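You operate a simulated robot arm through the tools that you are given. There is no shell and no other tool. Be economical: measure what you need, move in short steps, check, and stop when the job is done.

You run a simulated two-armed robot. Do the job below in one go: nothing can be reset, and whatever is moved stays where it is left.

TASK
Reset the tripped dosing pump, switch it on and prime it.
Fine: the supply is off; blue key, then cover shut before the red isolator goes on; prime by the black button: the sight tube ends full.

The check looks at the end state, three seconds after you hand in, the way a careful person would. Anything else that was tipped, shoved, dropped, spilled or broken makes it a failure. Lids that push on must go on centred and level and be pressed home; caps that screw on are set level and turned clockwise until they are tight.

THE ROBOT
Two 7-joint arms with fingered hands on one trunk, on a base that drives. Base frame: it is fixed to the floor where the robot stands at the start and does not move with it; the origin is under the middle of the robot, x ahead of it, y to its left, z up. Lengths are in m, angles in degrees, forces in N, time in s.
The left shoulder is at the start at [0.021, 0.104, 1.446], the right one opposite. With the tool pointing down near the work surface each hand reaches from about 0.1 to 0.54 m from the robot's upright axis, wherever it stands, measured 20 degrees to its own side. Places, roughly: black priming button [0.8, -0.1, 1.1]; blue reset key [0.7, 0, 1.3]; dosing pump [0.7, 0, 1.1]; orange lock bar [0.4, 0.5, 1.2]; red isolator [0.4, 0.5, 1.3]; starter cover [0.7, -0.1, 1.3]; white dial [0.7, 0, 1.1]; white pick-up head [0.7, -0.1, 0.9]. Payload 2.4 kg a hand.
The tool frame of a hand sits at the grasp point between the pads (the TCP): z along the fingers, y along the line on which they close. The tips reach 0.017 m beyond it. The gripper opens to 0.088 m. The gripper's body begins 0.047 m behind the TCP. The gripper is a hand of 2 fingers: y runs from the thumb to the fingers, the wrist lies at [0, 0, -0.165] in the tool frame, and closing takes about 1.5 s.
Orientation is that of the tool frame in the base frame, as [roll, pitch, yaw] about the fixed x, y, z axes, in that order (R = Rz(yaw) Ry(pitch) Rx(roll)). With the fingers straight down and closing along the base's y, the tool's x points along the base's -x, its y along +y and its z along -z.

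THE INTERFACE
- The arms move only by the tool arm_command. It takes "left_targets", "right_targets" or both (then of equal length, played together; a hand with none holds still); each is a list of rows, each a list of 7 numbers: the shift along the tool's x, y, z in m, then the turn, a rotation vector about the tool's x, y, z in degrees, then the opening, from 0 (shut) to 1 (fully open). In form: [[dx, dy, dz, wx, wy, wz, jaw], ...]. A call has 1 to 8 rows; each row shifts and turns the commanded pose from where the row before left it, along the tool's axes as they then stand. A row lasts 0.2 s, in which the tool goes at most 0.05 m and 8.6 degrees; a call with a longer step from one row to the next is refused whole, and so is a gripper value outside its range. Where a pose cannot be reached the arm comes as near as it can. A force on the tool above 40 N (or 10 N above the force at the start of the call, whichever is more), or a blocked arm, ends the call early, and 0.2 s more pass. Each finger travels about 0.153 m/s and halts on what it meets, pressing with about 29 N; the grip force reading is that of the motor and also rises with nothing between the fingers. The clock runs only during rows and for 0.2 s after the last one: add rows that do not move to give the fingers time. The reply holds the time, the measured pose of the TCP, the force on the tool along the base axes, the opening and the grip force, in the units named above and with some noise, with the torque about the TCP (base axes, N m) and any sound that the robot's microphone picked up.
- Cameras (640 x 400 px; columns grow to the right, rows downward): "scene" is now at [0.1167, 0.0133, 1.375]; the picture's right is [0.15, -0.99, 0.00], its down [-0.10, -0.02, -0.99] and it looks along [0.98, 0.15, -0.10] (base axes); focal length 214 px, centre (320, 200). "left" rides on the left gripper at [-0.05, 0.003, -0.063] in its tool frame; the picture's right is [-0.06, -1.00, 0.00], its down [0.78, -0.05, -0.62] and it looks along [0.62, -0.04, 0.79] (tool axes); focal length 275 px, centre (320, 200). "right" rides on the right gripper at [0.05, 0.003, -0.063] in its tool frame; the picture's right is [-0.06, 1.00, 0.00], its down [-0.78, -0.05, -0.62] and it looks along [-0.62, -0.04, 0.79] (tool axes); focal length 275 px, centre (320, 200). There is no depth. A picture from a camera that has moved, and an enlarged one, comes with that camera's place and axes in the base frame and with its lens.
- capture(camera): a new picture of that camera. No time passes.
- lift_body(by): slides the trunk up (or, below 0, down) by that many m; the arms and the scene camera ride with it, the base frame stays. It gives what a move gives, with no picture.
- steer(legs): drives the robot by 1 to 6 legs, each [ahead, left, turn to the left] in m, m and degrees, along the robot's own axes; the way and the turn of a leg run together, so that a leg with both is an arc; at most 1.5 m and 180 degrees a leg. The arms and the cameras ride along, it lands a little off, and it stops where it bumps. It gives what a move gives.
- grasp_type(shape, hand): the hand has 2 fingers and takes this shape, open, in about a second: jaw (thumb against the fingers, like two jaws); tri (thumb and two fingers); tip (a fingertip pinch); poke (one finger out to press); point (the index stretched); flat (the hand flat); cup (the hand cupped); fist (a fist). The gripper value then closes the fingers along that shape, each until it touches; the sizes above hold for jaw. It gives what a move gives, with no picture.
- aim_head(pan, tilt): turns the head with the scene camera to pan (to the left, within 60 degrees either way) and tilt (down, from -29 to 69), counted from straight ahead of the robot. It gives what a move gives.
- close_up(camera, box): a new picture of the part [left, top, right, bottom] of that camera's present view, enlarged. No time passes.
- hand_in(): hands the job in; it is judged then, once.

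Work in short steps. Places have to be worked out from the pictures, the camera data and where the tool is seen: move nearer, look again, correct. Check each grasp and each placing, and mend what went wrong. You have 120 turns and 100 pictures in all, those below and enlarged ones among them. Open the grippers and draw the arms clear of the work before you hand the job in, unless the task says otherwise; then end with one line.

The tools are called by a JSON object that holds its "op" and its "data". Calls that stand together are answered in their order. arm_command: Moves the arms, as the interface text tells. Its arguments: {"type":"object","properties":{"left_targets":{"type":"array","items":{"type":"array","items":{"type":"number"}}},"right_targets":{"type":"array","items":{"type":"array","items":{"type":"number"}}}},"required":[]} The other tools are called the same way: lift_body (by) slides the trunk up or down; grasp_type (shape, hand) gives the hand a shape; steer (legs) drives the base; aim_head (pan, tilt) turns the head that bears the scene camera; capture (camera) takes a picture; close_up (camera, box) takes an enlarged picture of a part of a camera's view; hand_in () hands the job in.

At the start:

```text
time_s: 0.0
left_position: [0.4264, 0.1907, 1.5375]
left_orientation: [-180.0, 0.0, -179.9]
left_wrist_force: [0.0, 0.1, -0.3]
left_ft_torque: [-0.01, 0.0, -0.03]
left_grip_width: 0.0881
left_finger_force: 0.0
left_shape: jaw
right_position: [0.388, -0.1361, 1.4547]
right_orientation: [-180.0, -0.1, 180.0]
right_wrist_force: [0.2, -0.7, 0.2]
right_ft_torque: [0.02, -0.02, 0.01]
right_grip_width: 0.0881
right_finger_force: 0.0
right_shape: jaw
trunk travel left (down, up): [-0.675, 0.175]
robot x, y, heading: [-0.0006, -0.0037, -0.2]
head pan, tilt: [8.6, 5.9]
```

scene: 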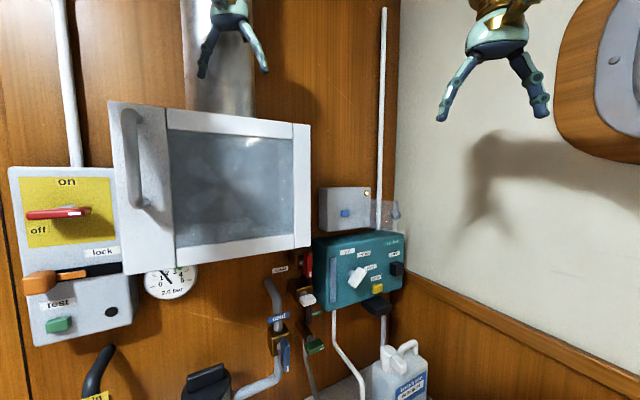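
right: 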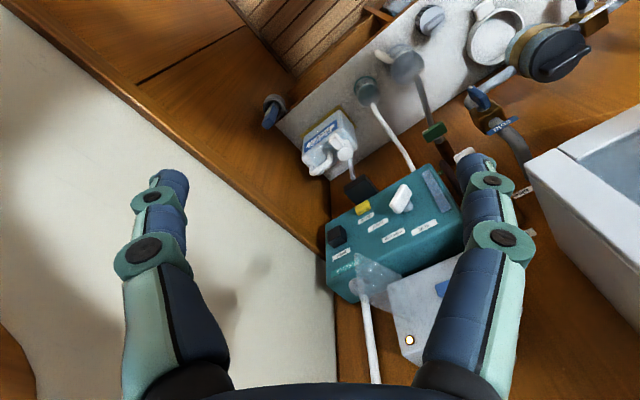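
left: 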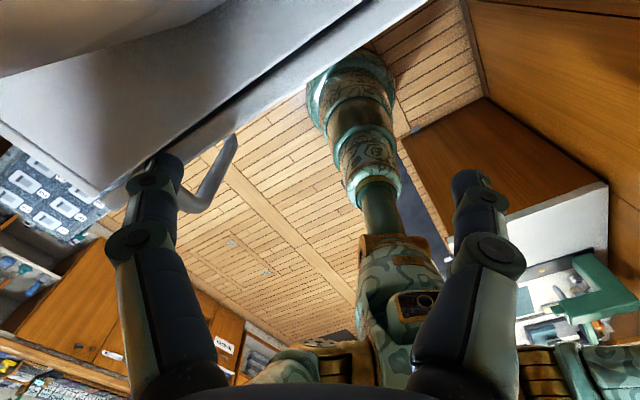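

The scene shows the isolator panel on the left and the pump with its starter box on the right. I zoom in on both to read the labels.

{"op": "close_up", "data": {"camera": "scene", "box": [260, 170, 440, 400]}}

{"op": "close_up", "data": {"camera": "scene", "box": [0, 150, 160, 350]}}

```text
1.74 times, centred on (350, 285) of scene
camera zoom: at [0.1167, 0.0133, 1.375], right [0.15, -0.99, 0.0], down [-0.1, -0.02, -0.99], along [0.98, 0.15, -0.1], focal length 373 px, centre (268, 52)
```

zoom: 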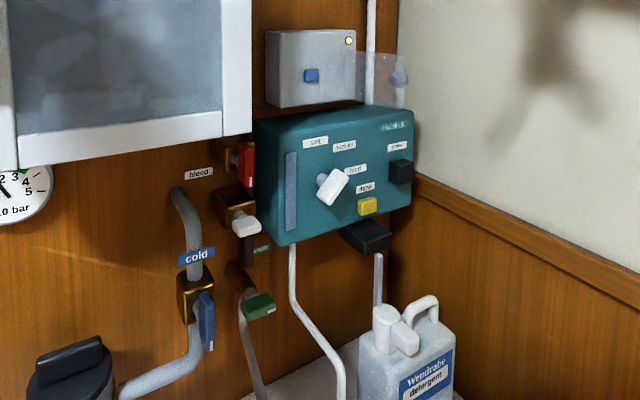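

```text
2.00 times, centred on (80, 250) of scene
camera zoom: at [0.1167, 0.0133, 1.375], right [0.15, -0.99, 0.0], down [-0.1, -0.02, -0.99], along [0.98, 0.15, -0.1], focal length 429 px, centre (800, 100)
```

zoom: 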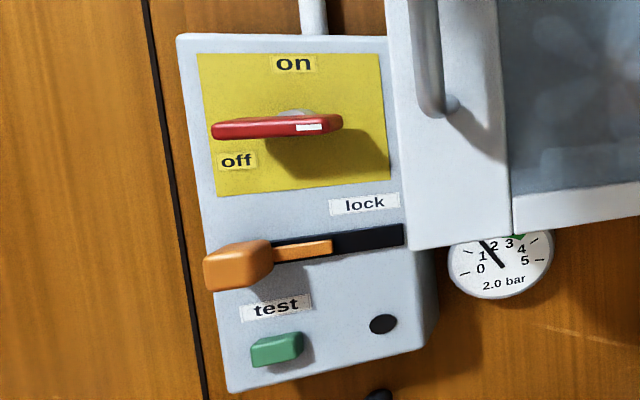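

The wall seems to be angled about 30° to the robot (isolator near [0.41,0.5], pump near [0.7,0]). I back off a little and turn left so that I face the wall squarely, then look again.

{"op": "steer", "data": {"legs": [[-0.15, 0, 0], [0, 0, 30]]}}

{"op": "aim_head", "data": {"pan": 0, "tilt": 10}}

{"op": "capture", "data": {"camera": "scene"}}

```text
time_s: 2.9
left_position: [0.1245, 0.3781, 1.5396]
left_orientation: [-179.9, 0.0, -149.8]
left_wrist_force: [0.4, 0.3, -0.3]
left_ft_torque: [-0.01, 0.0, -0.02]
left_grip_width: 0.0879
left_finger_force: 0.0
left_shape: jaw
right_position: [0.2546, 0.0768, 1.4535]
right_orientation: [-179.9, -0.1, -149.9]
right_wrist_force: [-0.1, -0.2, -0.9]
right_ft_torque: [-0.02, 0.0, 0.02]
right_grip_width: 0.0879
right_finger_force: 0.1
right_shape: jaw
trunk travel left (down, up): [-0.675, 0.175]
robot x, y, heading: [-0.1511, 0.0001, 30.1]
head pan, tilt: [8.6, 5.9]
```

```text
time_s: 3.5
left_position: [0.1237, 0.3783, 1.5382]
left_orientation: [-179.9, 0.0, -149.9]
left_wrist_force: [-0.4, 0.4, -0.7]
left_ft_torque: [-0.01, 0.01, -0.01]
left_grip_width: 0.0879
left_finger_force: 0.0
left_shape: jaw
right_position: [0.2548, 0.0776, 1.4533]
right_orientation: [-180.0, -0.1, -149.9]
right_wrist_force: [0.2, -0.4, 0.1]
right_ft_torque: [0.0, 0.0, -0.04]
right_grip_width: 0.088
right_finger_force: 0.0
right_shape: jaw
trunk travel left (down, up): [-0.675, 0.175]
robot x, y, heading: [-0.1449, 0.0017, 30.1]
head pan, tilt: [0.0, 10.0]
```

```text
94 pictures are left
camera scene: at [-0.0464, 0.0596, 1.3685], right [0.5, -0.86, 0.0], down [-0.15, -0.09, -0.98], along [0.85, 0.49, -0.17], focal length 214 px, centre (320, 200)
```

scene: 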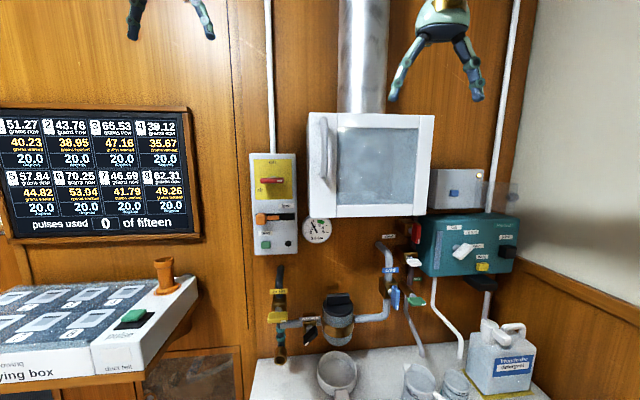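

The wall is now square to the robot. I compute the reset key at about [0.67, 0.03, 1.285]. I pull the left hand back, then shift right and a little ahead so the right arm faces the pump.

{"op": "arm_command", "data": {"left_targets": [[0.04, 0, 0, 0, 0, 0, 1], [0.04, 0, 0, 0, 0, 0, 1], [0.04, 0, 0, 0, 0, 0, 1], [0.04, 0, 0, 0, 0, 0, 1]]}}

{"op": "steer", "data": {"legs": [[0, -0.27, 0], [0.06, 0, 0]]}}

{"op": "aim_head", "data": {"pan": -10, "tilt": 15}}

{"op": "capture", "data": {"camera": "scene"}}

```text
time_s: 4.5
left_position: [-0.0151, 0.3009, 1.5405]
left_orientation: [-180.0, -0.1, -149.7]
left_wrist_force: [-0.8, 0.4, -0.2]
left_ft_torque: [-0.01, -0.01, 0.03]
left_grip_width: 0.0879
left_finger_force: 0.0
left_shape: jaw
right_position: [0.2554, 0.0768, 1.4544]
right_orientation: [-180.0, -0.1, -149.9]
right_wrist_force: [-0.3, -0.1, 0.4]
right_ft_torque: [-0.02, -0.03, -0.01]
right_grip_width: 0.0879
right_finger_force: 0.0
right_shape: jaw
trunk travel left (down, up): [-0.675, 0.175]
robot x, y, heading: [-0.1513, 0.0001, 29.9]
head pan, tilt: [0.0, 10.0]
```

```text
time_s: 7.1
left_position: [0.1806, 0.091, 1.5392]
left_orientation: [180.0, -0.1, -150.0]
left_wrist_force: [0.3, 0.0, -0.6]
left_ft_torque: [0.01, -0.02, -0.02]
left_grip_width: 0.0878
left_finger_force: 0.0
left_shape: jaw
right_position: [0.4479, -0.1346, 1.4523]
right_orientation: [-180.0, -0.1, -150.0]
right_wrist_force: [-0.1, -0.8, -0.6]
right_ft_torque: [0.06, 0.0, 0.03]
right_grip_width: 0.0879
right_finger_force: 0.0
right_shape: jaw
trunk travel left (down, up): [-0.675, 0.175]
robot x, y, heading: [0.0405, -0.2101, 29.9]
head pan, tilt: [0.0, 10.0]
```

```text
time_s: 7.8
left_position: [0.1783, 0.0893, 1.5395]
left_orientation: [-180.0, -0.1, -150.0]
left_wrist_force: [-0.3, 0.2, 0.5]
left_ft_torque: [0.0, 0.0, 0.0]
left_grip_width: 0.0878
left_finger_force: 0.1
left_shape: jaw
right_position: [0.4449, -0.1342, 1.4546]
right_orientation: [-180.0, 0.0, -150.2]
right_wrist_force: [-0.4, 0.1, -0.1]
right_ft_torque: [0.0, 0.0, 0.02]
right_grip_width: 0.0878
right_finger_force: 0.1
right_shape: jaw
trunk travel left (down, up): [-0.675, 0.175]
robot x, y, heading: [0.0389, -0.2075, 29.8]
head pan, tilt: [-10.0, 15.0]
```

```text
93 pictures are left
camera scene: at [0.1511, -0.1657, 1.3604], right [0.34, -0.94, 0.0], down [-0.24, -0.09, -0.97], along [0.91, 0.33, -0.26], focal length 214 px, centre (320, 200)
```

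scene: 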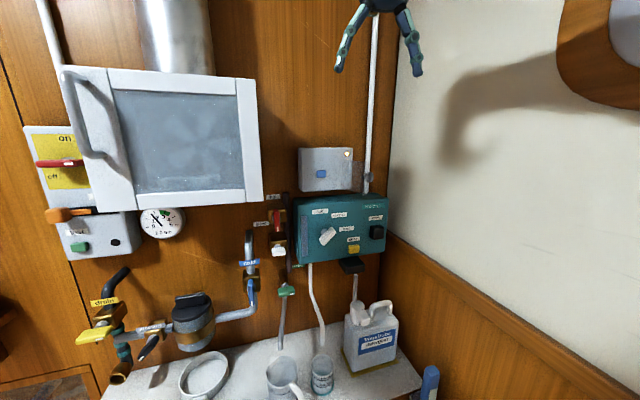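

{"op": "close_up", "data": {"camera": "scene", "box": [280, 135, 410, 216]}}

{"op": "close_up", "data": {"camera": "scene", "box": [280, 190, 410, 271]}}

{"op": "close_up", "data": {"camera": "scene", "box": [10, 115, 150, 265]}}

```text
4.92 times, centred on (345, 176) of scene
camera zoom: at [0.1511, -0.1657, 1.3604], right [0.34, -0.94, 0.0], down [-0.24, -0.09, -0.97], along [0.91, 0.33, -0.26], focal length 1056 px, centre (197, 321)
```

zoom: 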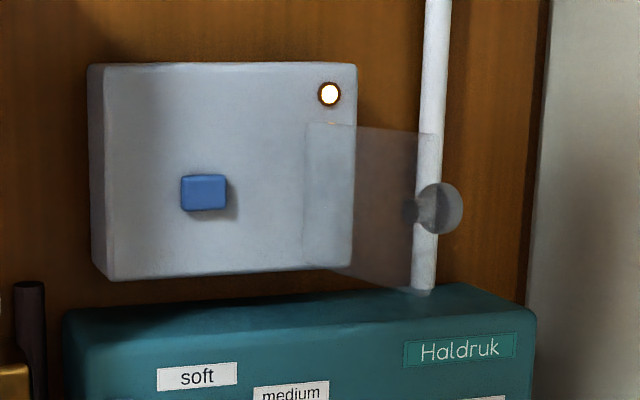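

```text
4.92 times, centred on (345, 230) of scene
camera zoom: at [0.1511, -0.1657, 1.3604], right [0.34, -0.94, 0.0], down [-0.24, -0.09, -0.97], along [0.91, 0.33, -0.26], focal length 1056 px, centre (197, 50)
```

zoom: 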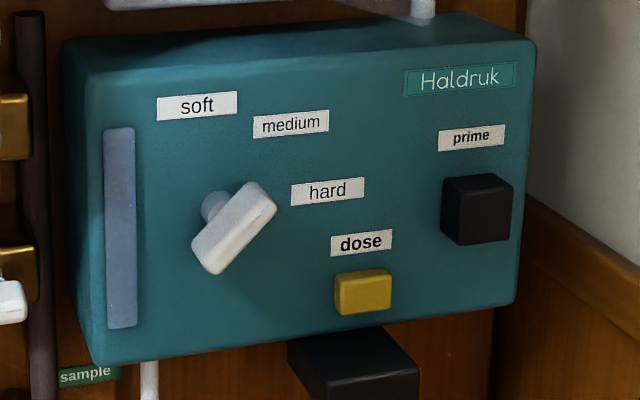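

```text
2.67 times, centred on (80, 190) of scene
camera zoom: at [0.1511, -0.1657, 1.3604], right [0.34, -0.94, 0.0], down [-0.24, -0.09, -0.97], along [0.91, 0.33, -0.26], focal length 572 px, centre (960, 227)
```

zoom: 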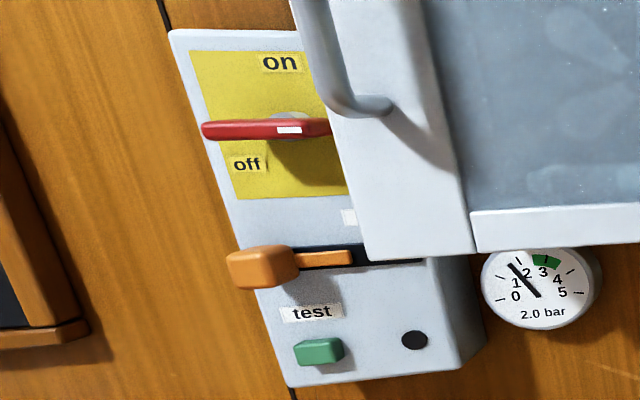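

The blue key is a push button near n≈0.63 along the wall normal, lateral 0.32 to the right, z 1.28. The cover is hinged right of it and stands open to the right, with its knob near [0.69,-0.10,1.277]. I shut the right fingers into a prod and turn the hand to point at the wall.

{"op": "arm_command", "data": {"right_targets": [[-0.04, 0, 0, 0, -8.5, 0, 0.5], [-0.04, 0, 0, 0, -8.5, 0, 0], [-0.03, 0, 0, 0, -8.5, 0, 0], [0, 0, 0, 0, -8.5, 0, 0], [0, 0, 0, 0, -8.5, 0, 0], [0, 0, 0, 0, -8.5, 0, 0], [0, 0, 0, 0, -8.5, 0, 0], [0, 0, 0, 0, -8.5, 0, 0]]}}

{"op": "arm_command", "data": {"right_targets": [[0, 0, 0, 0, -8, 0, 0], [0, 0, 0, 0, -8, 0, 0], [0, 0, 0, 0, -6, 0, 0], [0, 0, 0, 0, 0, 0, 0]]}}

{"op": "capture", "data": {"camera": "scene"}}

{"op": "capture", "data": {"camera": "right"}}

```text
time_s: 9.6
left_position: [0.1782, 0.0905, 1.5399]
left_orientation: [180.0, 0.0, -149.9]
left_wrist_force: [0.1, -0.6, 0.1]
left_ft_torque: [0.02, 0.0, 0.03]
left_grip_width: 0.0878
left_finger_force: 0.1
left_shape: jaw
right_position: [0.5399, -0.0799, 1.4682]
right_orientation: [179.9, 68.2, -150.4]
right_wrist_force: [0.4, 0.6, -1.1]
right_ft_torque: [0.01, 0.0, 0.01]
right_grip_width: 0.0
right_finger_force: 28.8
right_shape: jaw
trunk travel left (down, up): [-0.675, 0.175]
robot x, y, heading: [0.0431, -0.2112, 29.6]
head pan, tilt: [-10.0, 15.0]
```

```text
time_s: 10.6
left_position: [0.1777, 0.0901, 1.5399]
left_orientation: [180.0, -0.1, -150.0]
left_wrist_force: [0.6, -0.9, -0.5]
left_ft_torque: [-0.02, -0.02, 0.01]
left_grip_width: 0.0877
left_finger_force: 0.1
left_shape: jaw
right_position: [0.5368, -0.0804, 1.519]
right_orientation: [-177.1, 88.8, -147.0]
right_wrist_force: [-0.1, -0.6, -1.0]
right_ft_torque: [-0.01, 0.0, -0.02]
right_grip_width: 0.0
right_finger_force: 29.0
right_shape: jaw
right hand out of reach, approached as far as the arm can: row 2, 3
trunk travel left (down, up): [-0.675, 0.175]
robot x, y, heading: [0.045, -0.2107, 29.8]
head pan, tilt: [-10.0, 15.0]
```

```text
89 pictures are left
camera scene: at [0.1517, -0.1654, 1.3603], right [0.34, -0.94, 0.0], down [-0.24, -0.09, -0.97], along [0.91, 0.33, -0.26], focal length 214 px, centre (320, 200)
```

scene: 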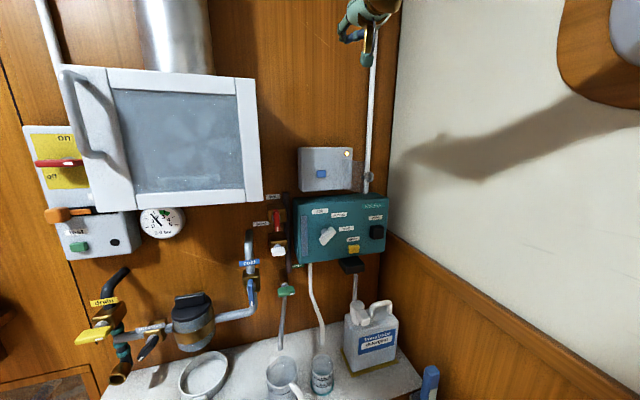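

```text
88 pictures are left
camera right: at [0.4804, -0.1102, 1.4696], right [-0.5, 0.86, 0.06], down [-0.5, -0.34, 0.8], along [0.71, 0.37, 0.6], focal length 275 px, centre (320, 200)
```

right: 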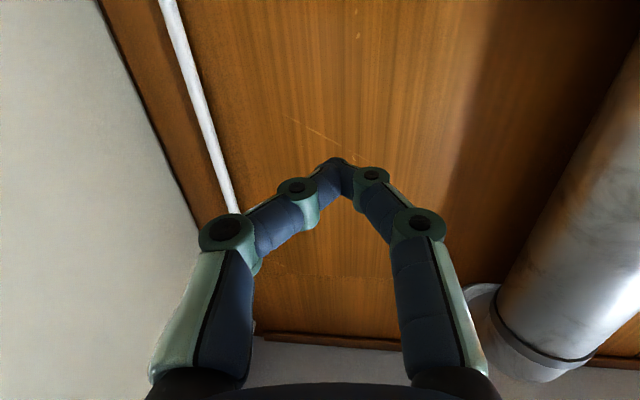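

The full forward pose at z≈1.47 was at the reach limit. I lower the hand towards key height and see whether it straightens.

{"op": "arm_command", "data": {"right_targets": [[0.04, 0, 0, 0, 0, 0, 0], [0.04, 0, 0, 0, 0, 0, 0], [0.04, 0, 0, 0, 0, 0, 0], [0.04, 0, 0, 0, 0, 0, 0], [0, 0, 0, 0, 0, 0, 0]]}}

{"op": "capture", "data": {"camera": "right"}}

{"op": "capture", "data": {"camera": "scene"}}

```text
time_s: 11.8
left_position: [0.1779, 0.0903, 1.5393]
left_orientation: [180.0, 0.0, -150.0]
left_wrist_force: [-0.3, -0.8, 0.1]
left_ft_torque: [-0.03, -0.03, 0.03]
left_grip_width: 0.0881
left_finger_force: 0.1
left_shape: jaw
right_position: [0.5345, -0.0927, 1.522]
right_orientation: [-179.1, 89.5, -149.1]
right_wrist_force: [-0.2, 0.4, -0.7]
right_ft_torque: [0.01, 0.0, 0.02]
right_grip_width: 0.0001
right_finger_force: 28.7
right_shape: jaw
right hand out of reach, approached as far as the arm can: row 1, 2, 3, 4
trunk travel left (down, up): [-0.675, 0.175]
robot x, y, heading: [0.041, -0.2119, 29.7]
head pan, tilt: [-10.0, 15.0]
```

```text
87 pictures are left
camera right: at [0.4785, -0.1221, 1.4727], right [-0.5, 0.87, 0.06], down [-0.51, -0.35, 0.79], along [0.7, 0.36, 0.61], focal length 275 px, centre (320, 200)
```

right: 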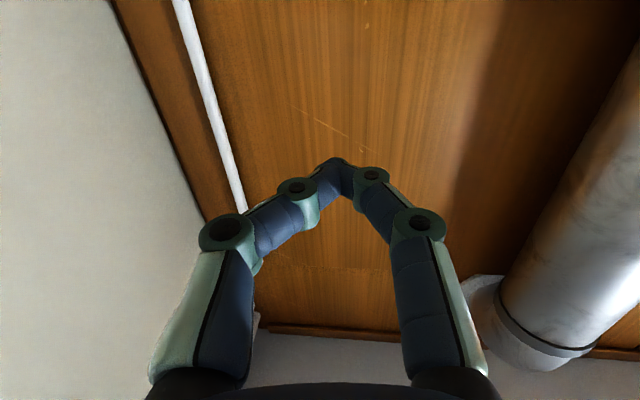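

```text
86 pictures are left
camera scene: at [0.1515, -0.1655, 1.3603], right [0.34, -0.94, 0.0], down [-0.24, -0.09, -0.97], along [0.91, 0.33, -0.26], focal length 214 px, centre (320, 200)
```

scene: 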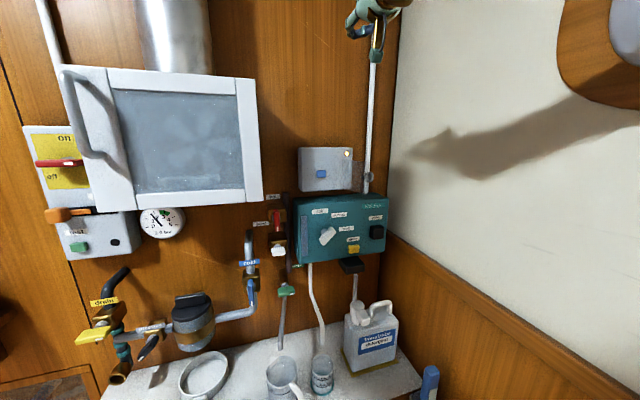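

The wrist joint limits keep this forward pose near shoulder height, so I lower the trunk instead to bring the hand level with the key.

{"op": "lift_body", "data": {"by": -0.2}}

{"op": "arm_command", "data": {"right_targets": [[0, 0, 0, 0, 0, 0, 0], [0, 0, 0, 0, 0, 0, 0]]}}

{"op": "capture", "data": {"camera": "scene"}}

```text
time_s: 13.9
left_position: [0.178, 0.0898, 1.3404]
left_orientation: [-180.0, 0.0, -150.0]
left_wrist_force: [-0.3, 0.6, -1.0]
left_ft_torque: [0.01, -0.01, 0.02]
left_grip_width: 0.0879
left_finger_force: 0.2
left_shape: jaw
right_position: [0.5344, -0.0925, 1.3234]
right_orientation: [162.4, 89.9, -167.6]
right_wrist_force: [0.4, -0.5, -0.1]
right_ft_torque: [0.0, 0.01, -0.02]
right_grip_width: 0.0002
right_finger_force: 29.3
right_shape: jaw
trunk travel left (down, up): [-0.475, 0.375]
robot x, y, heading: [0.0419, -0.2123, 29.6]
head pan, tilt: [-10.0, 15.0]
```

```text
time_s: 14.6
left_position: [0.1783, 0.0903, 1.3407]
left_orientation: [180.0, 0.0, -150.0]
left_wrist_force: [0.5, -0.7, 0.1]
left_ft_torque: [0.0, 0.01, 0.04]
left_grip_width: 0.088
left_finger_force: 0.0
left_shape: jaw
right_position: [0.5338, -0.0935, 1.3251]
right_orientation: [169.1, 89.9, -161.0]
right_wrist_force: [1.3, 0.6, 0.8]
right_ft_torque: [-0.01, 0.02, 0.0]
right_grip_width: 0.0001
right_finger_force: 29.2
right_shape: jaw
trunk travel left (down, up): [-0.475, 0.375]
robot x, y, heading: [0.0379, -0.2112, 29.7]
head pan, tilt: [-10.0, 15.0]
```

```text
85 pictures are left
camera scene: at [0.1532, -0.1646, 1.1596], right [0.34, -0.94, 0.0], down [-0.24, -0.09, -0.97], along [0.91, 0.33, -0.26], focal length 214 px, centre (320, 200)
```

scene: 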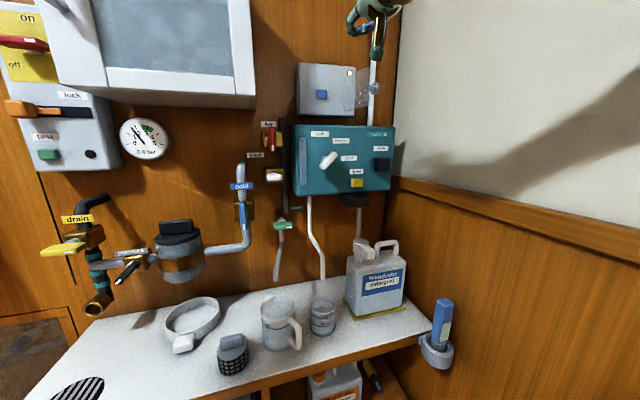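

Hand is now at z≈1.325, and triangulation puts the key at [0.711, 0.033, 1.276]. I zoom in on the starter to place the cover exactly.

{"op": "close_up", "data": {"camera": "scene", "box": [280, 50, 410, 131]}}

```text
4.92 times, centred on (345, 90) of scene
camera zoom: at [0.1532, -0.1646, 1.1596], right [0.34, -0.94, 0.0], down [-0.24, -0.09, -0.97], along [0.91, 0.33, -0.26], focal length 1056 px, centre (197, 739)
```

zoom: 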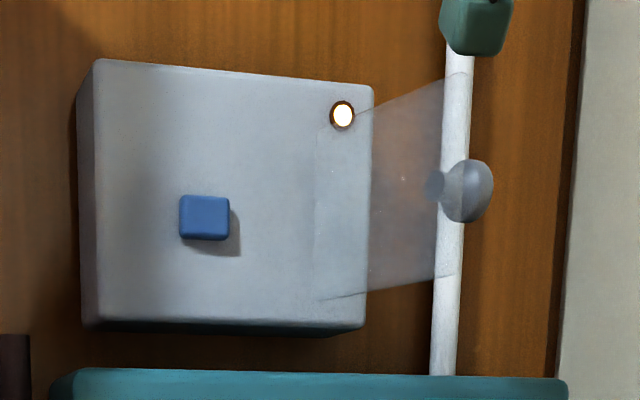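

Cover plate: hinge at lateral 0.389, free edge swung out to n≈0.56, lateral 0.43, spanning z 1.24–1.33, so it is clear of the hand's path to the key. I lower 0.05, shift left 0.021 and approach the key.

{"op": "lift_body", "data": {"by": -0.05}}

{"op": "arm_command", "data": {"right_targets": [[0, 0.021, 0, 0, 0, 0, 0], [0, 0, 0.04, 0, 0, 0, 0], [0, 0, 0.04, 0, 0, 0, 0], [0, 0, 0.03, 0, 0, 0, 0], [0, 0, 0, 0, 0, 0, 0]]}}

{"op": "capture", "data": {"camera": "scene"}}

{"op": "capture", "data": {"camera": "right"}}

```text
time_s: 15.5
left_position: [0.1776, 0.09, 1.2908]
left_orientation: [-180.0, 0.0, -150.0]
left_wrist_force: [-0.5, 0.7, 0.6]
left_ft_torque: [0.0, 0.01, 0.03]
left_grip_width: 0.0881
left_finger_force: 0.1
left_shape: jaw
right_position: [0.5341, -0.0929, 1.2739]
right_orientation: [171.7, 89.9, -158.4]
right_wrist_force: [0.3, 0.6, -0.2]
right_ft_torque: [-0.01, 0.0, -0.02]
right_grip_width: 0.0001
right_finger_force: 29.1
right_shape: jaw
trunk travel left (down, up): [-0.425, 0.425]
robot x, y, heading: [0.0422, -0.2101, 29.8]
head pan, tilt: [-10.0, 15.0]
```

```text
time_s: 16.7
left_position: [0.1772, 0.0898, 1.2895]
left_orientation: [-180.0, 0.0, -150.0]
left_wrist_force: [0.2, -0.4, 0.1]
left_ft_torque: [-0.01, -0.01, -0.02]
left_grip_width: 0.0878
left_finger_force: 0.0
left_shape: jaw
right_position: [0.6173, -0.02, 1.2806]
right_orientation: [-177.9, 89.5, -148.1]
right_wrist_force: [0.2, 0.2, 0.0]
right_ft_torque: [-0.02, -0.01, 0.01]
right_grip_width: 0.0
right_finger_force: 29.6
right_shape: jaw
right hand out of reach, approached as far as the arm can: row 2
trunk travel left (down, up): [-0.425, 0.425]
robot x, y, heading: [0.0398, -0.2093, 29.8]
head pan, tilt: [-10.0, 15.0]
```

```text
83 pictures are left
camera scene: at [0.1541, -0.1641, 1.1093], right [0.34, -0.94, 0.0], down [-0.24, -0.09, -0.97], along [0.91, 0.33, -0.26], focal length 214 px, centre (320, 200)
```

scene: 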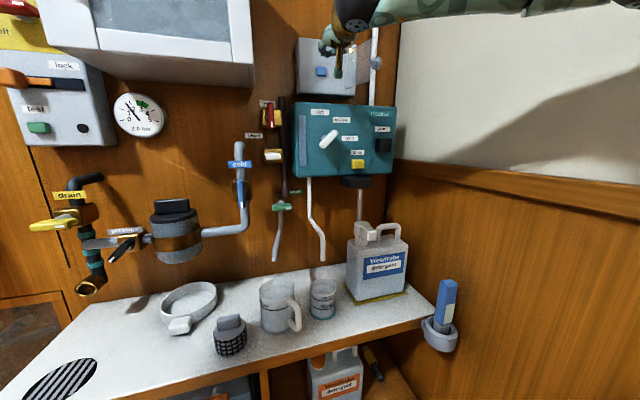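

```text
82 pictures are left
camera right: at [0.562, -0.0492, 1.2298], right [-0.5, 0.87, 0.06], down [-0.51, -0.35, 0.79], along [0.7, 0.36, 0.61], focal length 275 px, centre (320, 200)
```

right: 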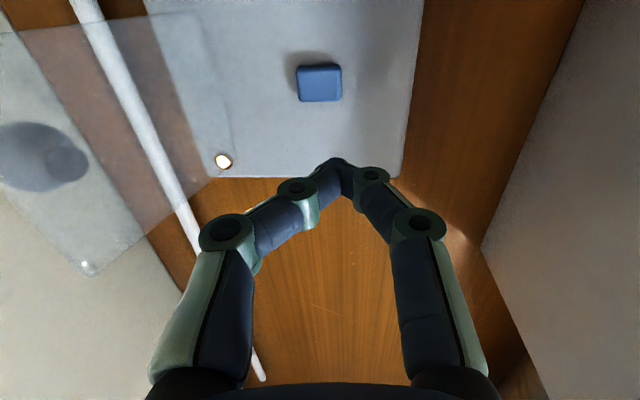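

The wrist view shows the key straight ahead of the fingertips with an offset of about 5 mm. I correct that and advance in small steps until contact.

{"op": "arm_command", "data": {"right_targets": [[0.005, -0.005, 0.03, 0, 0, 0, 0], [0, 0, 0.03, 0, 0, 0, 0], [0, 0, 0.015, 0, 0, 0, 0], [0, 0, 0, 0, 0, 0, 0]]}}

{"op": "capture", "data": {"camera": "right"}}

```text
time_s: 17.7
left_position: [0.1782, 0.0879, 1.29]
left_orientation: [180.0, -0.1, -150.0]
left_wrist_force: [-0.2, -0.5, 1.0]
left_ft_torque: [0.02, 0.01, 0.0]
left_grip_width: 0.0877
left_finger_force: 0.1
left_shape: jaw
right_position: [0.6884, 0.0126, 1.274]
right_orientation: [168.2, 89.8, -162.0]
right_wrist_force: [1.1, 0.1, 0.8]
right_ft_torque: [0.02, 0.01, 0.03]
right_grip_width: 0.0001
right_finger_force: 28.9
right_shape: jaw
trunk travel left (down, up): [-0.425, 0.425]
robot x, y, heading: [0.0405, -0.208, 30.0]
head pan, tilt: [-10.0, 15.0]
```

```text
81 pictures are left
camera right: at [0.6322, -0.0158, 1.2229], right [-0.5, 0.87, 0.06], down [-0.51, -0.35, 0.79], along [0.7, 0.36, 0.62], focal length 275 px, centre (320, 200)
```

right: 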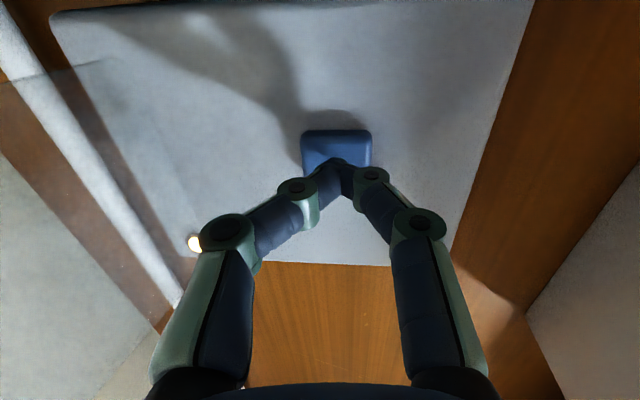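

The fingertips are on line with the key. I press on in small steps and watch the force and sound.

{"op": "arm_command", "data": {"right_targets": [[0, 0, 0.01, 0, 0, 0, 0], [0, 0, 0.008, 0, 0, 0, 0], [0, 0, 0.006, 0, 0, 0, 0], [0, 0, 0, 0, 0, 0, 0]]}}

{"op": "capture", "data": {"camera": "right"}}

```text
time_s: 18.8
left_position: [0.1727, 0.0859, 1.2911]
left_orientation: [-180.0, 0.3, -150.1]
left_wrist_force: [0.2, 0.0, 0.1]
left_ft_torque: [0.0, 0.0, 0.01]
left_grip_width: 0.0879
left_finger_force: 0.1
left_shape: jaw
right_position: [0.7017, 0.0209, 1.275]
right_orientation: [50.5, 90.0, 80.3]
right_wrist_force: [-27.0, -17.4, -5.9]
right_ft_torque: [-0.07, 0.04, 0.18]
right_grip_width: 0.0008
right_finger_force: 28.9
right_shape: jaw
trunk travel left (down, up): [-0.425, 0.425]
robot x, y, heading: [0.0381, -0.2108, 29.8]
head pan, tilt: [-10.0, 15.0]
heard: click
stopped in row 4 (right hand): the force on the tool passed its limit at 40 N (the readings are from after the stop); the commanded pose is now the measured one
```

```text
80 pictures are left
camera right: at [0.6465, -0.009, 1.2255], right [-0.5, 0.87, 0.06], down [-0.51, -0.35, 0.78], along [0.7, 0.36, 0.62], focal length 275 px, centre (320, 200)
```

right: 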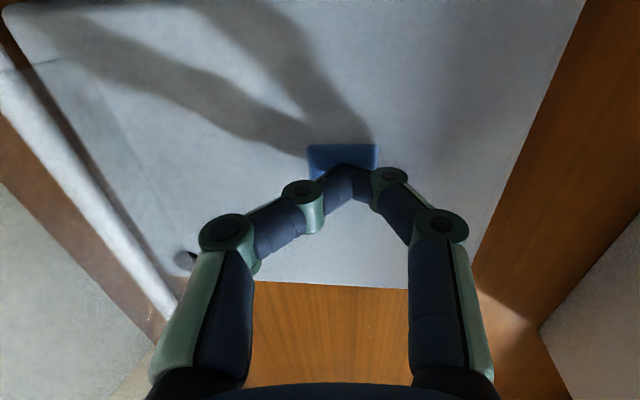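

A click was heard and the lamp went out, so the key is reset. I back straight off, then move right to get outside the open cover.

{"op": "arm_command", "data": {"right_targets": [[0, 0, -0.045, 0, 0, 0, 0], [0, 0, -0.045, 0, 0, 0, 0], [0, 0, -0.045, 0, 0, 0, 0], [0, 0, -0.04, 0, 0, 0, 0], [0, -0.045, 0, 0, 0, 0, 0], [0, -0.045, 0, 0, 0, 0, 0], [0, -0.045, 0, 0, 0, 0, 0], [0, -0.04, 0, 0, 0, 0, 0]]}}

{"op": "capture", "data": {"camera": "scene"}}

{"op": "capture", "data": {"camera": "right"}}

```text
time_s: 20.6
left_position: [0.1731, 0.1006, 1.289]
left_orientation: [-179.5, 0.0, -149.9]
left_wrist_force: [0.6, 0.0, 0.1]
left_ft_torque: [0.0, 0.02, 0.0]
left_grip_width: 0.0881
left_finger_force: 0.1
left_shape: jaw
right_position: [0.6385, -0.2043, 1.2781]
right_orientation: [-116.9, 89.4, -86.9]
right_wrist_force: [-0.6, -0.2, 0.1]
right_ft_torque: [0.03, 0.01, 0.02]
right_grip_width: 0.0
right_finger_force: 28.5
right_shape: jaw
right hand out of reach, approached as far as the arm can: row 2
trunk travel left (down, up): [-0.425, 0.425]
robot x, y, heading: [0.0431, -0.2081, 29.8]
head pan, tilt: [-10.0, 15.0]
```

```text
79 pictures are left
camera scene: at [0.1498, -0.1559, 1.1096], right [0.34, -0.94, 0.01], down [-0.24, -0.1, -0.97], along [0.91, 0.33, -0.26], focal length 214 px, centre (320, 200)
```

scene: 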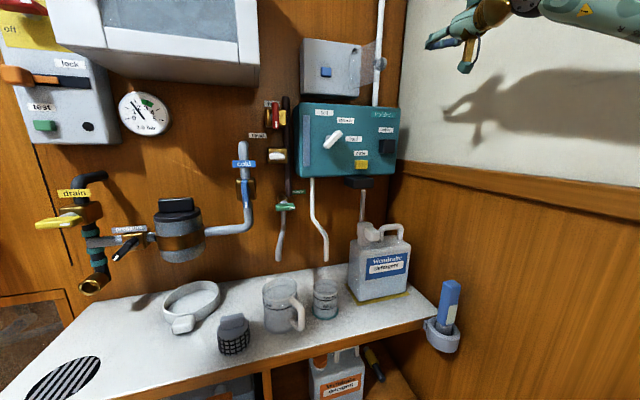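

```text
78 pictures are left
camera right: at [0.5827, -0.2331, 1.2284], right [-0.5, 0.87, 0.05], down [-0.51, -0.34, 0.79], along [0.7, 0.37, 0.61], focal length 275 px, centre (320, 200)
```

right: 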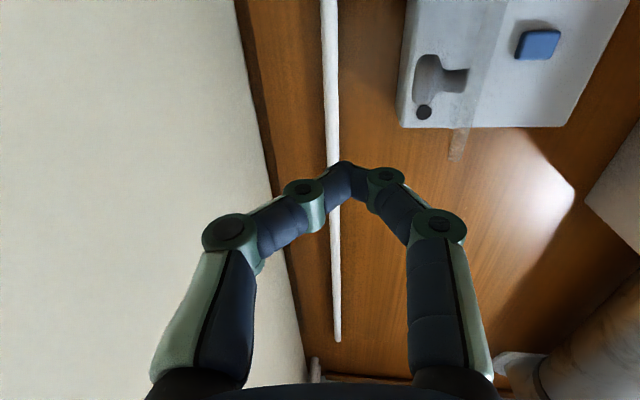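

I'm outside the cover, at lateral ≈0.50 against about 0.44 for the knob's end. I advance alongside it.

{"op": "arm_command", "data": {"right_targets": [[0, 0, 0.04, 0, 0, 0, 0], [0, 0, 0.04, 0, 0, 0, 0], [0, 0, 0.04, 0, 0, 0, 0], [0, 0, 0, 0, 0, 0, 0]]}}

{"op": "capture", "data": {"camera": "right"}}

{"op": "capture", "data": {"camera": "scene"}}

```text
time_s: 21.6
left_position: [0.1788, 0.0896, 1.2903]
left_orientation: [-180.0, 0.0, -150.0]
left_wrist_force: [0.4, 0.7, -0.3]
left_ft_torque: [0.03, 0.0, 0.01]
left_grip_width: 0.0877
left_finger_force: 0.0
left_shape: jaw
right_position: [0.746, -0.1553, 1.2776]
right_orientation: [175.3, 89.7, -154.9]
right_wrist_force: [0.0, -0.2, 0.0]
right_ft_torque: [-0.01, 0.01, 0.02]
right_grip_width: 0.0
right_finger_force: 28.6
right_shape: jaw
trunk travel left (down, up): [-0.425, 0.425]
robot x, y, heading: [0.0427, -0.2124, 29.8]
head pan, tilt: [-10.0, 15.0]
```

```text
77 pictures are left
camera right: at [0.6914, -0.1847, 1.2267], right [-0.5, 0.87, 0.06], down [-0.51, -0.35, 0.79], along [0.7, 0.36, 0.61], focal length 275 px, centre (320, 200)
```

right: 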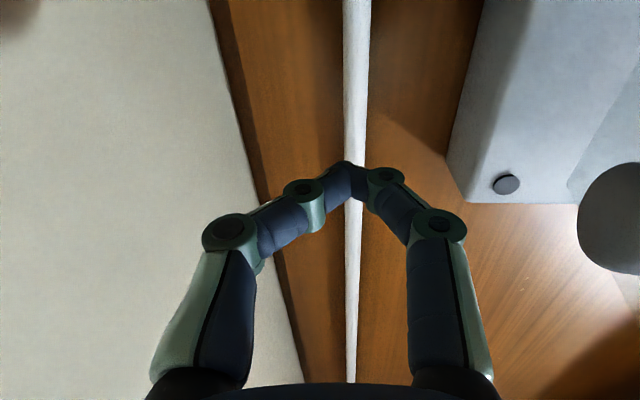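

```text
76 pictures are left
camera scene: at [0.1539, -0.1646, 1.1092], right [0.34, -0.94, 0.0], down [-0.24, -0.09, -0.97], along [0.91, 0.33, -0.26], focal length 214 px, centre (320, 200)
```

scene: 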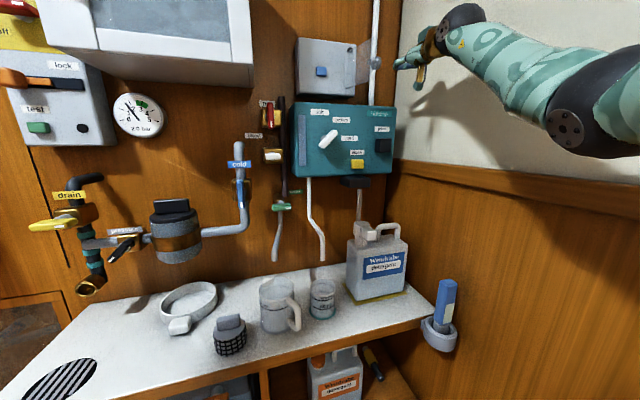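

Alongside the cover now; I sweep left slowly to swing it towards closed.

{"op": "arm_command", "data": {"right_targets": [[0, 0.025, 0, 0, 0, 0, 0], [0, 0.025, 0, 0, 0, 0, 0], [0, 0.025, 0, 0, 0, 0, 0], [0, 0.025, 0, 0, 0, 0, 0], [0, 0.02, 0, 0, 0, 0, 0], [0, 0, 0, 0, 0, 0, 0]]}}

{"op": "capture", "data": {"camera": "right"}}

{"op": "close_up", "data": {"camera": "scene", "box": [270, 20, 430, 120]}}

```text
time_s: 22.9
left_position: [0.1783, 0.0898, 1.2905]
left_orientation: [-179.9, 0.0, -150.1]
left_wrist_force: [0.6, 0.1, 0.5]
left_ft_torque: [-0.01, -0.04, -0.02]
left_grip_width: 0.0878
left_finger_force: 0.1
left_shape: jaw
right_position: [0.6867, -0.0524, 1.2775]
right_orientation: [172.9, 89.8, -157.3]
right_wrist_force: [0.7, 0.5, -0.7]
right_ft_torque: [0.02, -0.04, 0.0]
right_grip_width: 0.0
right_finger_force: 29.5
right_shape: jaw
trunk travel left (down, up): [-0.425, 0.425]
robot x, y, heading: [0.0424, -0.2129, 29.7]
head pan, tilt: [-10.0, 15.0]
```

```text
75 pictures are left
camera right: at [0.6311, -0.0812, 1.2257], right [-0.5, 0.87, 0.06], down [-0.51, -0.35, 0.79], along [0.7, 0.36, 0.61], focal length 275 px, centre (320, 200)
```

right: 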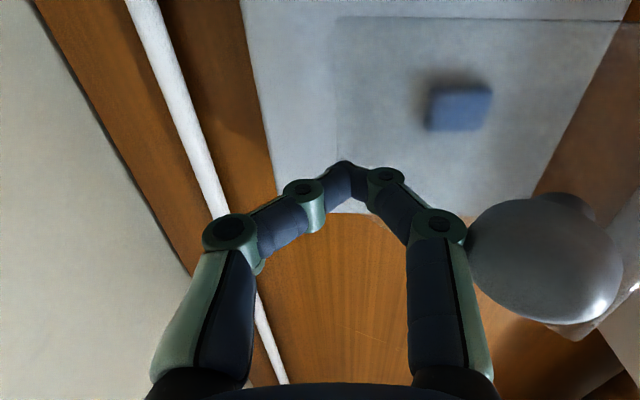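

```text
4.00 times, centred on (350, 70) of scene
camera zoom: at [0.1537, -0.1644, 1.1092], right [0.34, -0.94, 0.0], down [-0.24, -0.09, -0.97], along [0.91, 0.33, -0.26], focal length 858 px, centre (200, 720)
```

zoom: 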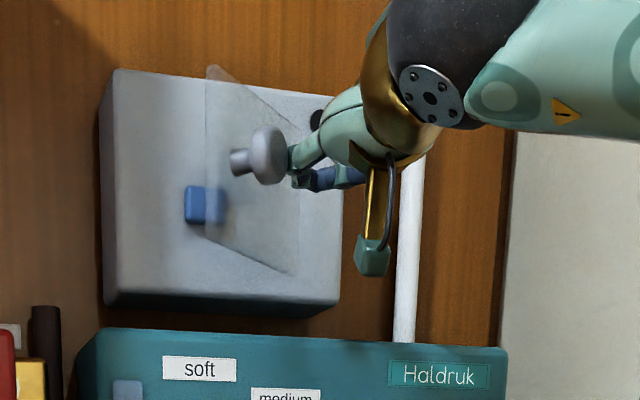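

The cover has followed and is about half closed. I push further left a little.

{"op": "arm_command", "data": {"right_targets": [[0, 0.02, 0, 0, 0, 0, 0], [0, 0.02, 0, 0, 0, 0, 0], [0, 0.02, 0, 0, 0, 0, 0], [0, 0, 0, 0, 0, 0, 0]]}}

{"op": "capture", "data": {"camera": "right"}}

{"op": "close_up", "data": {"camera": "scene", "box": [270, 20, 430, 120]}}

```text
time_s: 23.9
left_position: [0.1774, 0.0891, 1.2906]
left_orientation: [-180.0, 0.0, -150.0]
left_wrist_force: [0.7, 0.8, 0.1]
left_ft_torque: [-0.02, 0.0, 0.03]
left_grip_width: 0.0878
left_finger_force: 0.0
left_shape: jaw
right_position: [0.6568, -0.0002, 1.2763]
right_orientation: [176.2, 89.6, -154.0]
right_wrist_force: [-0.7, 0.2, 1.1]
right_ft_torque: [-0.03, 0.01, -0.02]
right_grip_width: 0.0
right_finger_force: 28.6
right_shape: jaw
trunk travel left (down, up): [-0.425, 0.425]
robot x, y, heading: [0.0411, -0.2131, 29.9]
head pan, tilt: [-10.0, 15.0]
```

```text
73 pictures are left
camera right: at [0.6016, -0.0282, 1.2258], right [-0.5, 0.87, 0.06], down [-0.51, -0.35, 0.79], along [0.7, 0.36, 0.61], focal length 275 px, centre (320, 200)
```

right: 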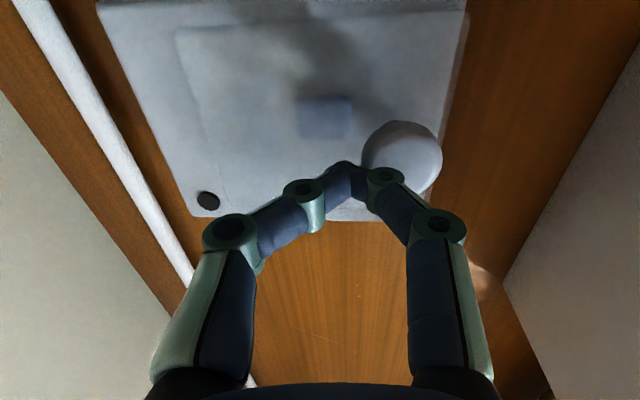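

```text
4.00 times, centred on (350, 70) of scene
camera zoom: at [0.1537, -0.1645, 1.1093], right [0.34, -0.94, 0.0], down [-0.24, -0.09, -0.97], along [0.91, 0.33, -0.26], focal length 858 px, centre (200, 720)
```

zoom: 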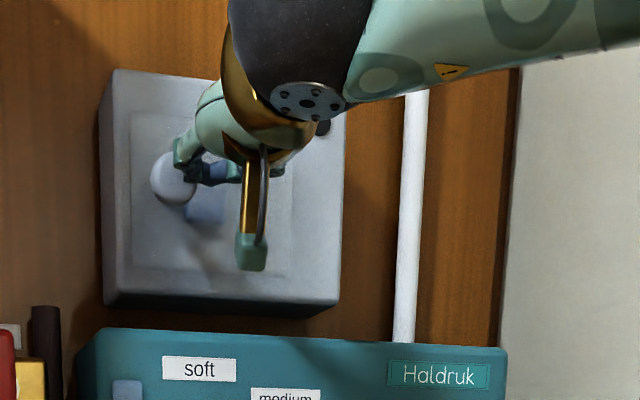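

The cover is almost flat, with its knob about 0.03 left of the tips. I back off, move in front of the knob and press it home.

{"op": "arm_command", "data": {"right_targets": [[0, 0, -0.04, 0, 0, 0, 0], [0, 0.027, 0, 0, 0, 0, 0], [0, 0, 0.02, 0, 0, 0, 0], [0, 0, 0.015, 0, 0, 0, 0], [0, 0, 0.01, 0, 0, 0, 0], [0, 0, 0.01, 0, 0, 0, 0], [0, 0, 0, 0, 0, 0, 0]]}}

{"op": "capture", "data": {"camera": "right"}}

{"op": "close_up", "data": {"camera": "scene", "box": [270, 20, 430, 120]}}

```text
time_s: 25.2
left_position: [0.1718, 0.0857, 1.2923]
left_orientation: [179.9, 0.4, -150.2]
left_wrist_force: [0.4, -0.4, 0.3]
left_ft_torque: [0.02, -0.04, 0.01]
left_grip_width: 0.0878
left_finger_force: 0.0
left_shape: jaw
right_position: [0.6418, 0.0238, 1.2808]
right_orientation: [168.2, 89.7, -161.7]
right_wrist_force: [-30.5, -20.1, -2.3]
right_ft_torque: [-0.09, 0.1, 0.17]
right_grip_width: 0.0015
right_finger_force: 28.9
right_shape: jaw
right hand out of reach, approached as far as the arm can: row 2
trunk travel left (down, up): [-0.425, 0.425]
robot x, y, heading: [0.0353, -0.2131, 29.9]
head pan, tilt: [-10.0, 15.0]
stopped in row 6 (right hand): the force on the tool passed its limit at 47 N (the readings are from after the stop); the commanded pose is now the measured one
```

```text
71 pictures are left
camera right: at [0.5863, -0.0048, 1.231], right [-0.5, 0.86, 0.06], down [-0.51, -0.35, 0.79], along [0.7, 0.36, 0.62], focal length 275 px, centre (320, 200)
```

right: 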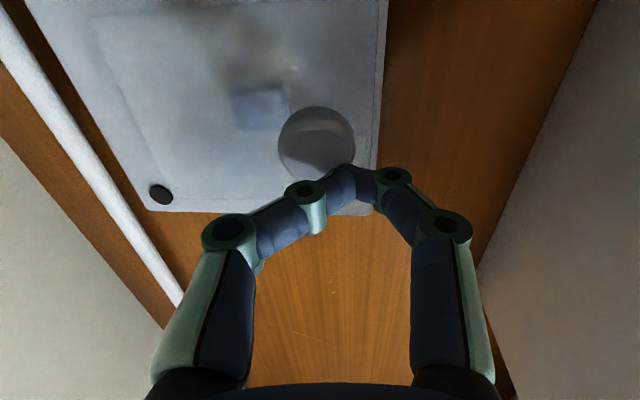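

```text
4.00 times, centred on (350, 70) of scene
camera zoom: at [0.1485, -0.1684, 1.1099], right [0.34, -0.94, 0.0], down [-0.24, -0.08, -0.97], along [0.91, 0.33, -0.25], focal length 858 px, centre (200, 720)
```

zoom: 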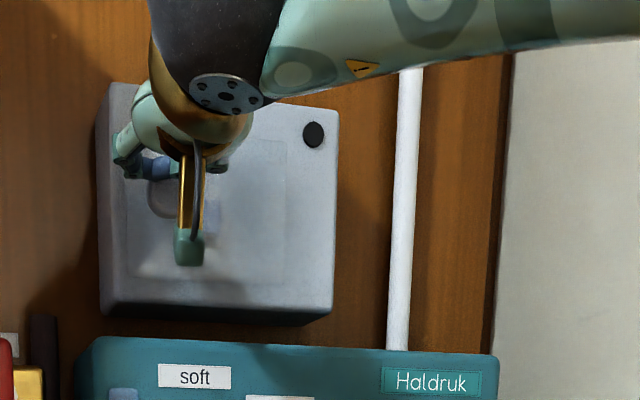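

Firm contact on the knob (47 N). I back off and check that the cover is flat.

{"op": "arm_command", "data": {"right_targets": [[0, 0, -0.04, 0, 0, 0, 0], [0, 0, -0.04, 0, 0, 0, 0], [0, -0.04, -0.03, 0, 0, 0, 0], [0, -0.045, 0, 0, 0, 0, 0], [0, -0.045, 0, 0, 0, 0, 0], [0, -0.04, 0, 0, 0, 0, 0]]}}

{"op": "capture", "data": {"camera": "right"}}

{"op": "close_up", "data": {"camera": "scene", "box": [270, 20, 430, 120]}}

```text
time_s: 26.6
left_position: [0.1776, 0.0897, 1.2906]
left_orientation: [180.0, 0.1, -150.1]
left_wrist_force: [1.1, 1.0, -0.1]
left_ft_torque: [-0.01, -0.02, -0.01]
left_grip_width: 0.0878
left_finger_force: 0.0
left_shape: jaw
right_position: [0.639, -0.1759, 1.2778]
right_orientation: [-177.4, 89.5, -147.5]
right_wrist_force: [-0.6, 0.0, 0.5]
right_ft_torque: [0.02, -0.01, 0.02]
right_grip_width: 0.0001
right_finger_force: 28.8
right_shape: jaw
trunk travel left (down, up): [-0.425, 0.425]
robot x, y, heading: [0.0365, -0.2106, 29.9]
head pan, tilt: [-10.0, 15.0]
```

```text
69 pictures are left
camera right: at [0.5822, -0.2052, 1.227], right [-0.5, 0.86, 0.06], down [-0.51, -0.35, 0.79], along [0.7, 0.36, 0.61], focal length 275 px, centre (320, 200)
```

right: 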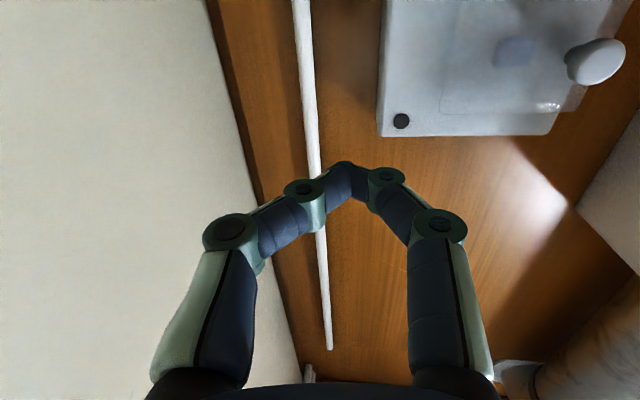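

```text
4.00 times, centred on (350, 70) of scene
camera zoom: at [0.1533, -0.1651, 1.1093], right [0.34, -0.94, 0.0], down [-0.24, -0.09, -0.97], along [0.91, 0.33, -0.26], focal length 858 px, centre (200, 720)
```

zoom: 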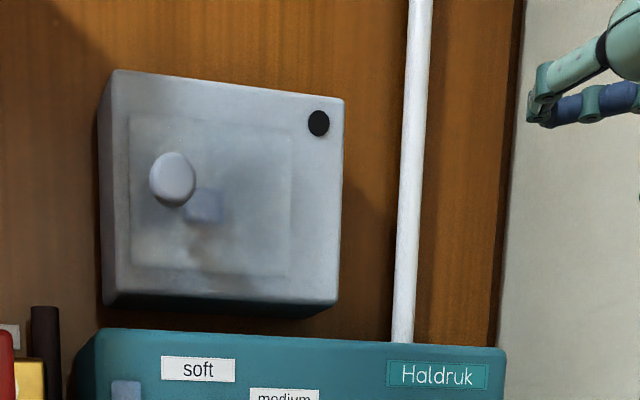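

The cover looks nearly flat, but I check its free edge in close-up.

{"op": "close_up", "data": {"camera": "right", "box": [370, 0, 640, 150]}}

{"op": "close_up", "data": {"camera": "scene", "box": [290, 30, 370, 100]}}

```text
2.37 times, centred on (505, 75) of right
camera zoom: at [0.5822, -0.2052, 1.227], right [-0.5, 0.86, 0.06], down [-0.51, -0.35, 0.79], along [0.7, 0.36, 0.61], focal length 652 px, centre (-118, 496)
```

zoom: 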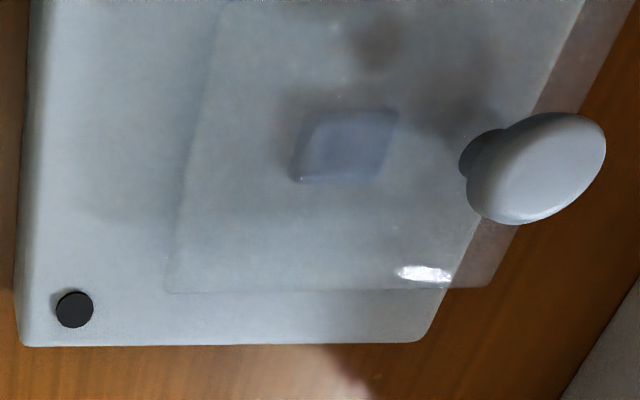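

```text
5.71 times, centred on (330, 65) of scene
camera zoom: at [0.1533, -0.1651, 1.1093], right [0.34, -0.94, 0.0], down [-0.24, -0.09, -0.97], along [0.91, 0.33, -0.26], focal length 1226 px, centre (263, 971)
```

zoom: 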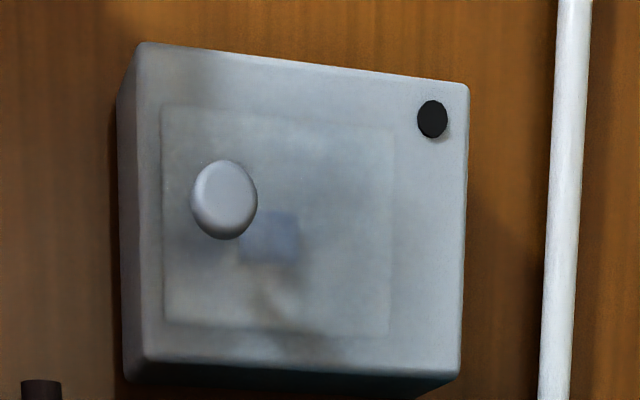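

Comparing edge slopes in both views, the cover's edge is parallel to the box front, so it is shut on its stop. Next is the isolator, so I fold the right hand back to pointing down and draw it in before driving left.

{"op": "arm_command", "data": {"right_targets": [[0, 0.02, -0.04, 0, 0, 0, 0], [0, 0.02, -0.04, 0, 8.5, 0, 0], [0, 0, 0, 0, 8.5, 0, 0], [0, 0, 0, 0, 8.5, 0, 0], [0, 0, 0, 0, 8.5, 0, 0], [0, 0, 0, 0, 8.5, 0, 0], [0, 0, 0, 0, 8.5, 0, 0], [0, 0, 0, 0, 8.5, 0, 0]]}}

{"op": "arm_command", "data": {"right_targets": [[0.02, 0, 0, 0, 8.5, 0, 0], [0.02, 0, 0, 0, 8.5, 0, 0], [0.04, 0, 0, 0, 8.5, 0, 0], [0.04, 0, 0, 0, 0, 0, 0], [0.04, 0, 0, 0, 0, 0, 0], [0, 0, 0, 0, 0, 0, 0]]}}

{"op": "capture", "data": {"camera": "scene"}}

```text
time_s: 28.4
left_position: [0.1776, 0.09, 1.2895]
left_orientation: [180.0, 0.0, -150.2]
left_wrist_force: [-0.1, 0.2, -0.1]
left_ft_torque: [0.01, 0.03, -0.02]
left_grip_width: 0.0878
left_finger_force: 0.0
left_shape: jaw
right_position: [0.5489, -0.1791, 1.2806]
right_orientation: [179.9, 29.9, -150.0]
right_wrist_force: [0.3, 0.3, -0.7]
right_ft_torque: [0.03, 0.0, 0.01]
right_grip_width: 0.0
right_finger_force: 28.9
right_shape: jaw
trunk travel left (down, up): [-0.425, 0.425]
robot x, y, heading: [0.0412, -0.2077, 30.0]
head pan, tilt: [-10.0, 15.0]
```

```text
time_s: 29.8
left_position: [0.1774, 0.0891, 1.2908]
left_orientation: [-180.0, 0.1, -150.1]
left_wrist_force: [-0.4, -1.5, 0.6]
left_ft_torque: [0.0, -0.01, -0.01]
left_grip_width: 0.088
left_finger_force: 0.0
left_shape: jaw
right_position: [0.4147, -0.2554, 1.2495]
right_orientation: [-180.0, 4.4, -150.0]
right_wrist_force: [0.7, -0.9, -0.7]
right_ft_torque: [-0.04, -0.01, 0.02]
right_grip_width: 0.0002
right_finger_force: 28.7
right_shape: jaw
trunk travel left (down, up): [-0.425, 0.425]
robot x, y, heading: [0.0393, -0.2087, 30.0]
head pan, tilt: [-10.0, 15.0]
```

```text
65 pictures are left
camera scene: at [0.1533, -0.1648, 1.1093], right [0.34, -0.94, 0.0], down [-0.24, -0.09, -0.97], along [0.91, 0.33, -0.26], focal length 214 px, centre (320, 200)
```

scene: 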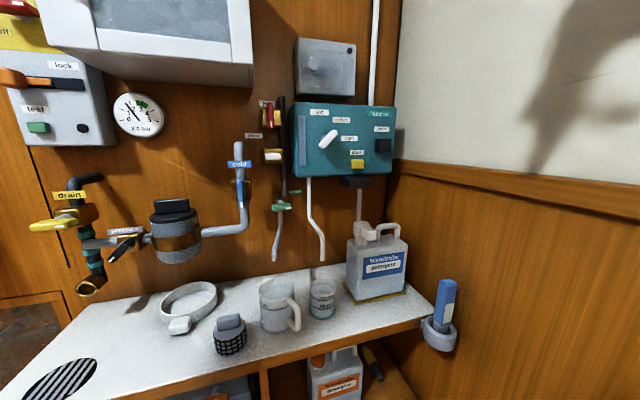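

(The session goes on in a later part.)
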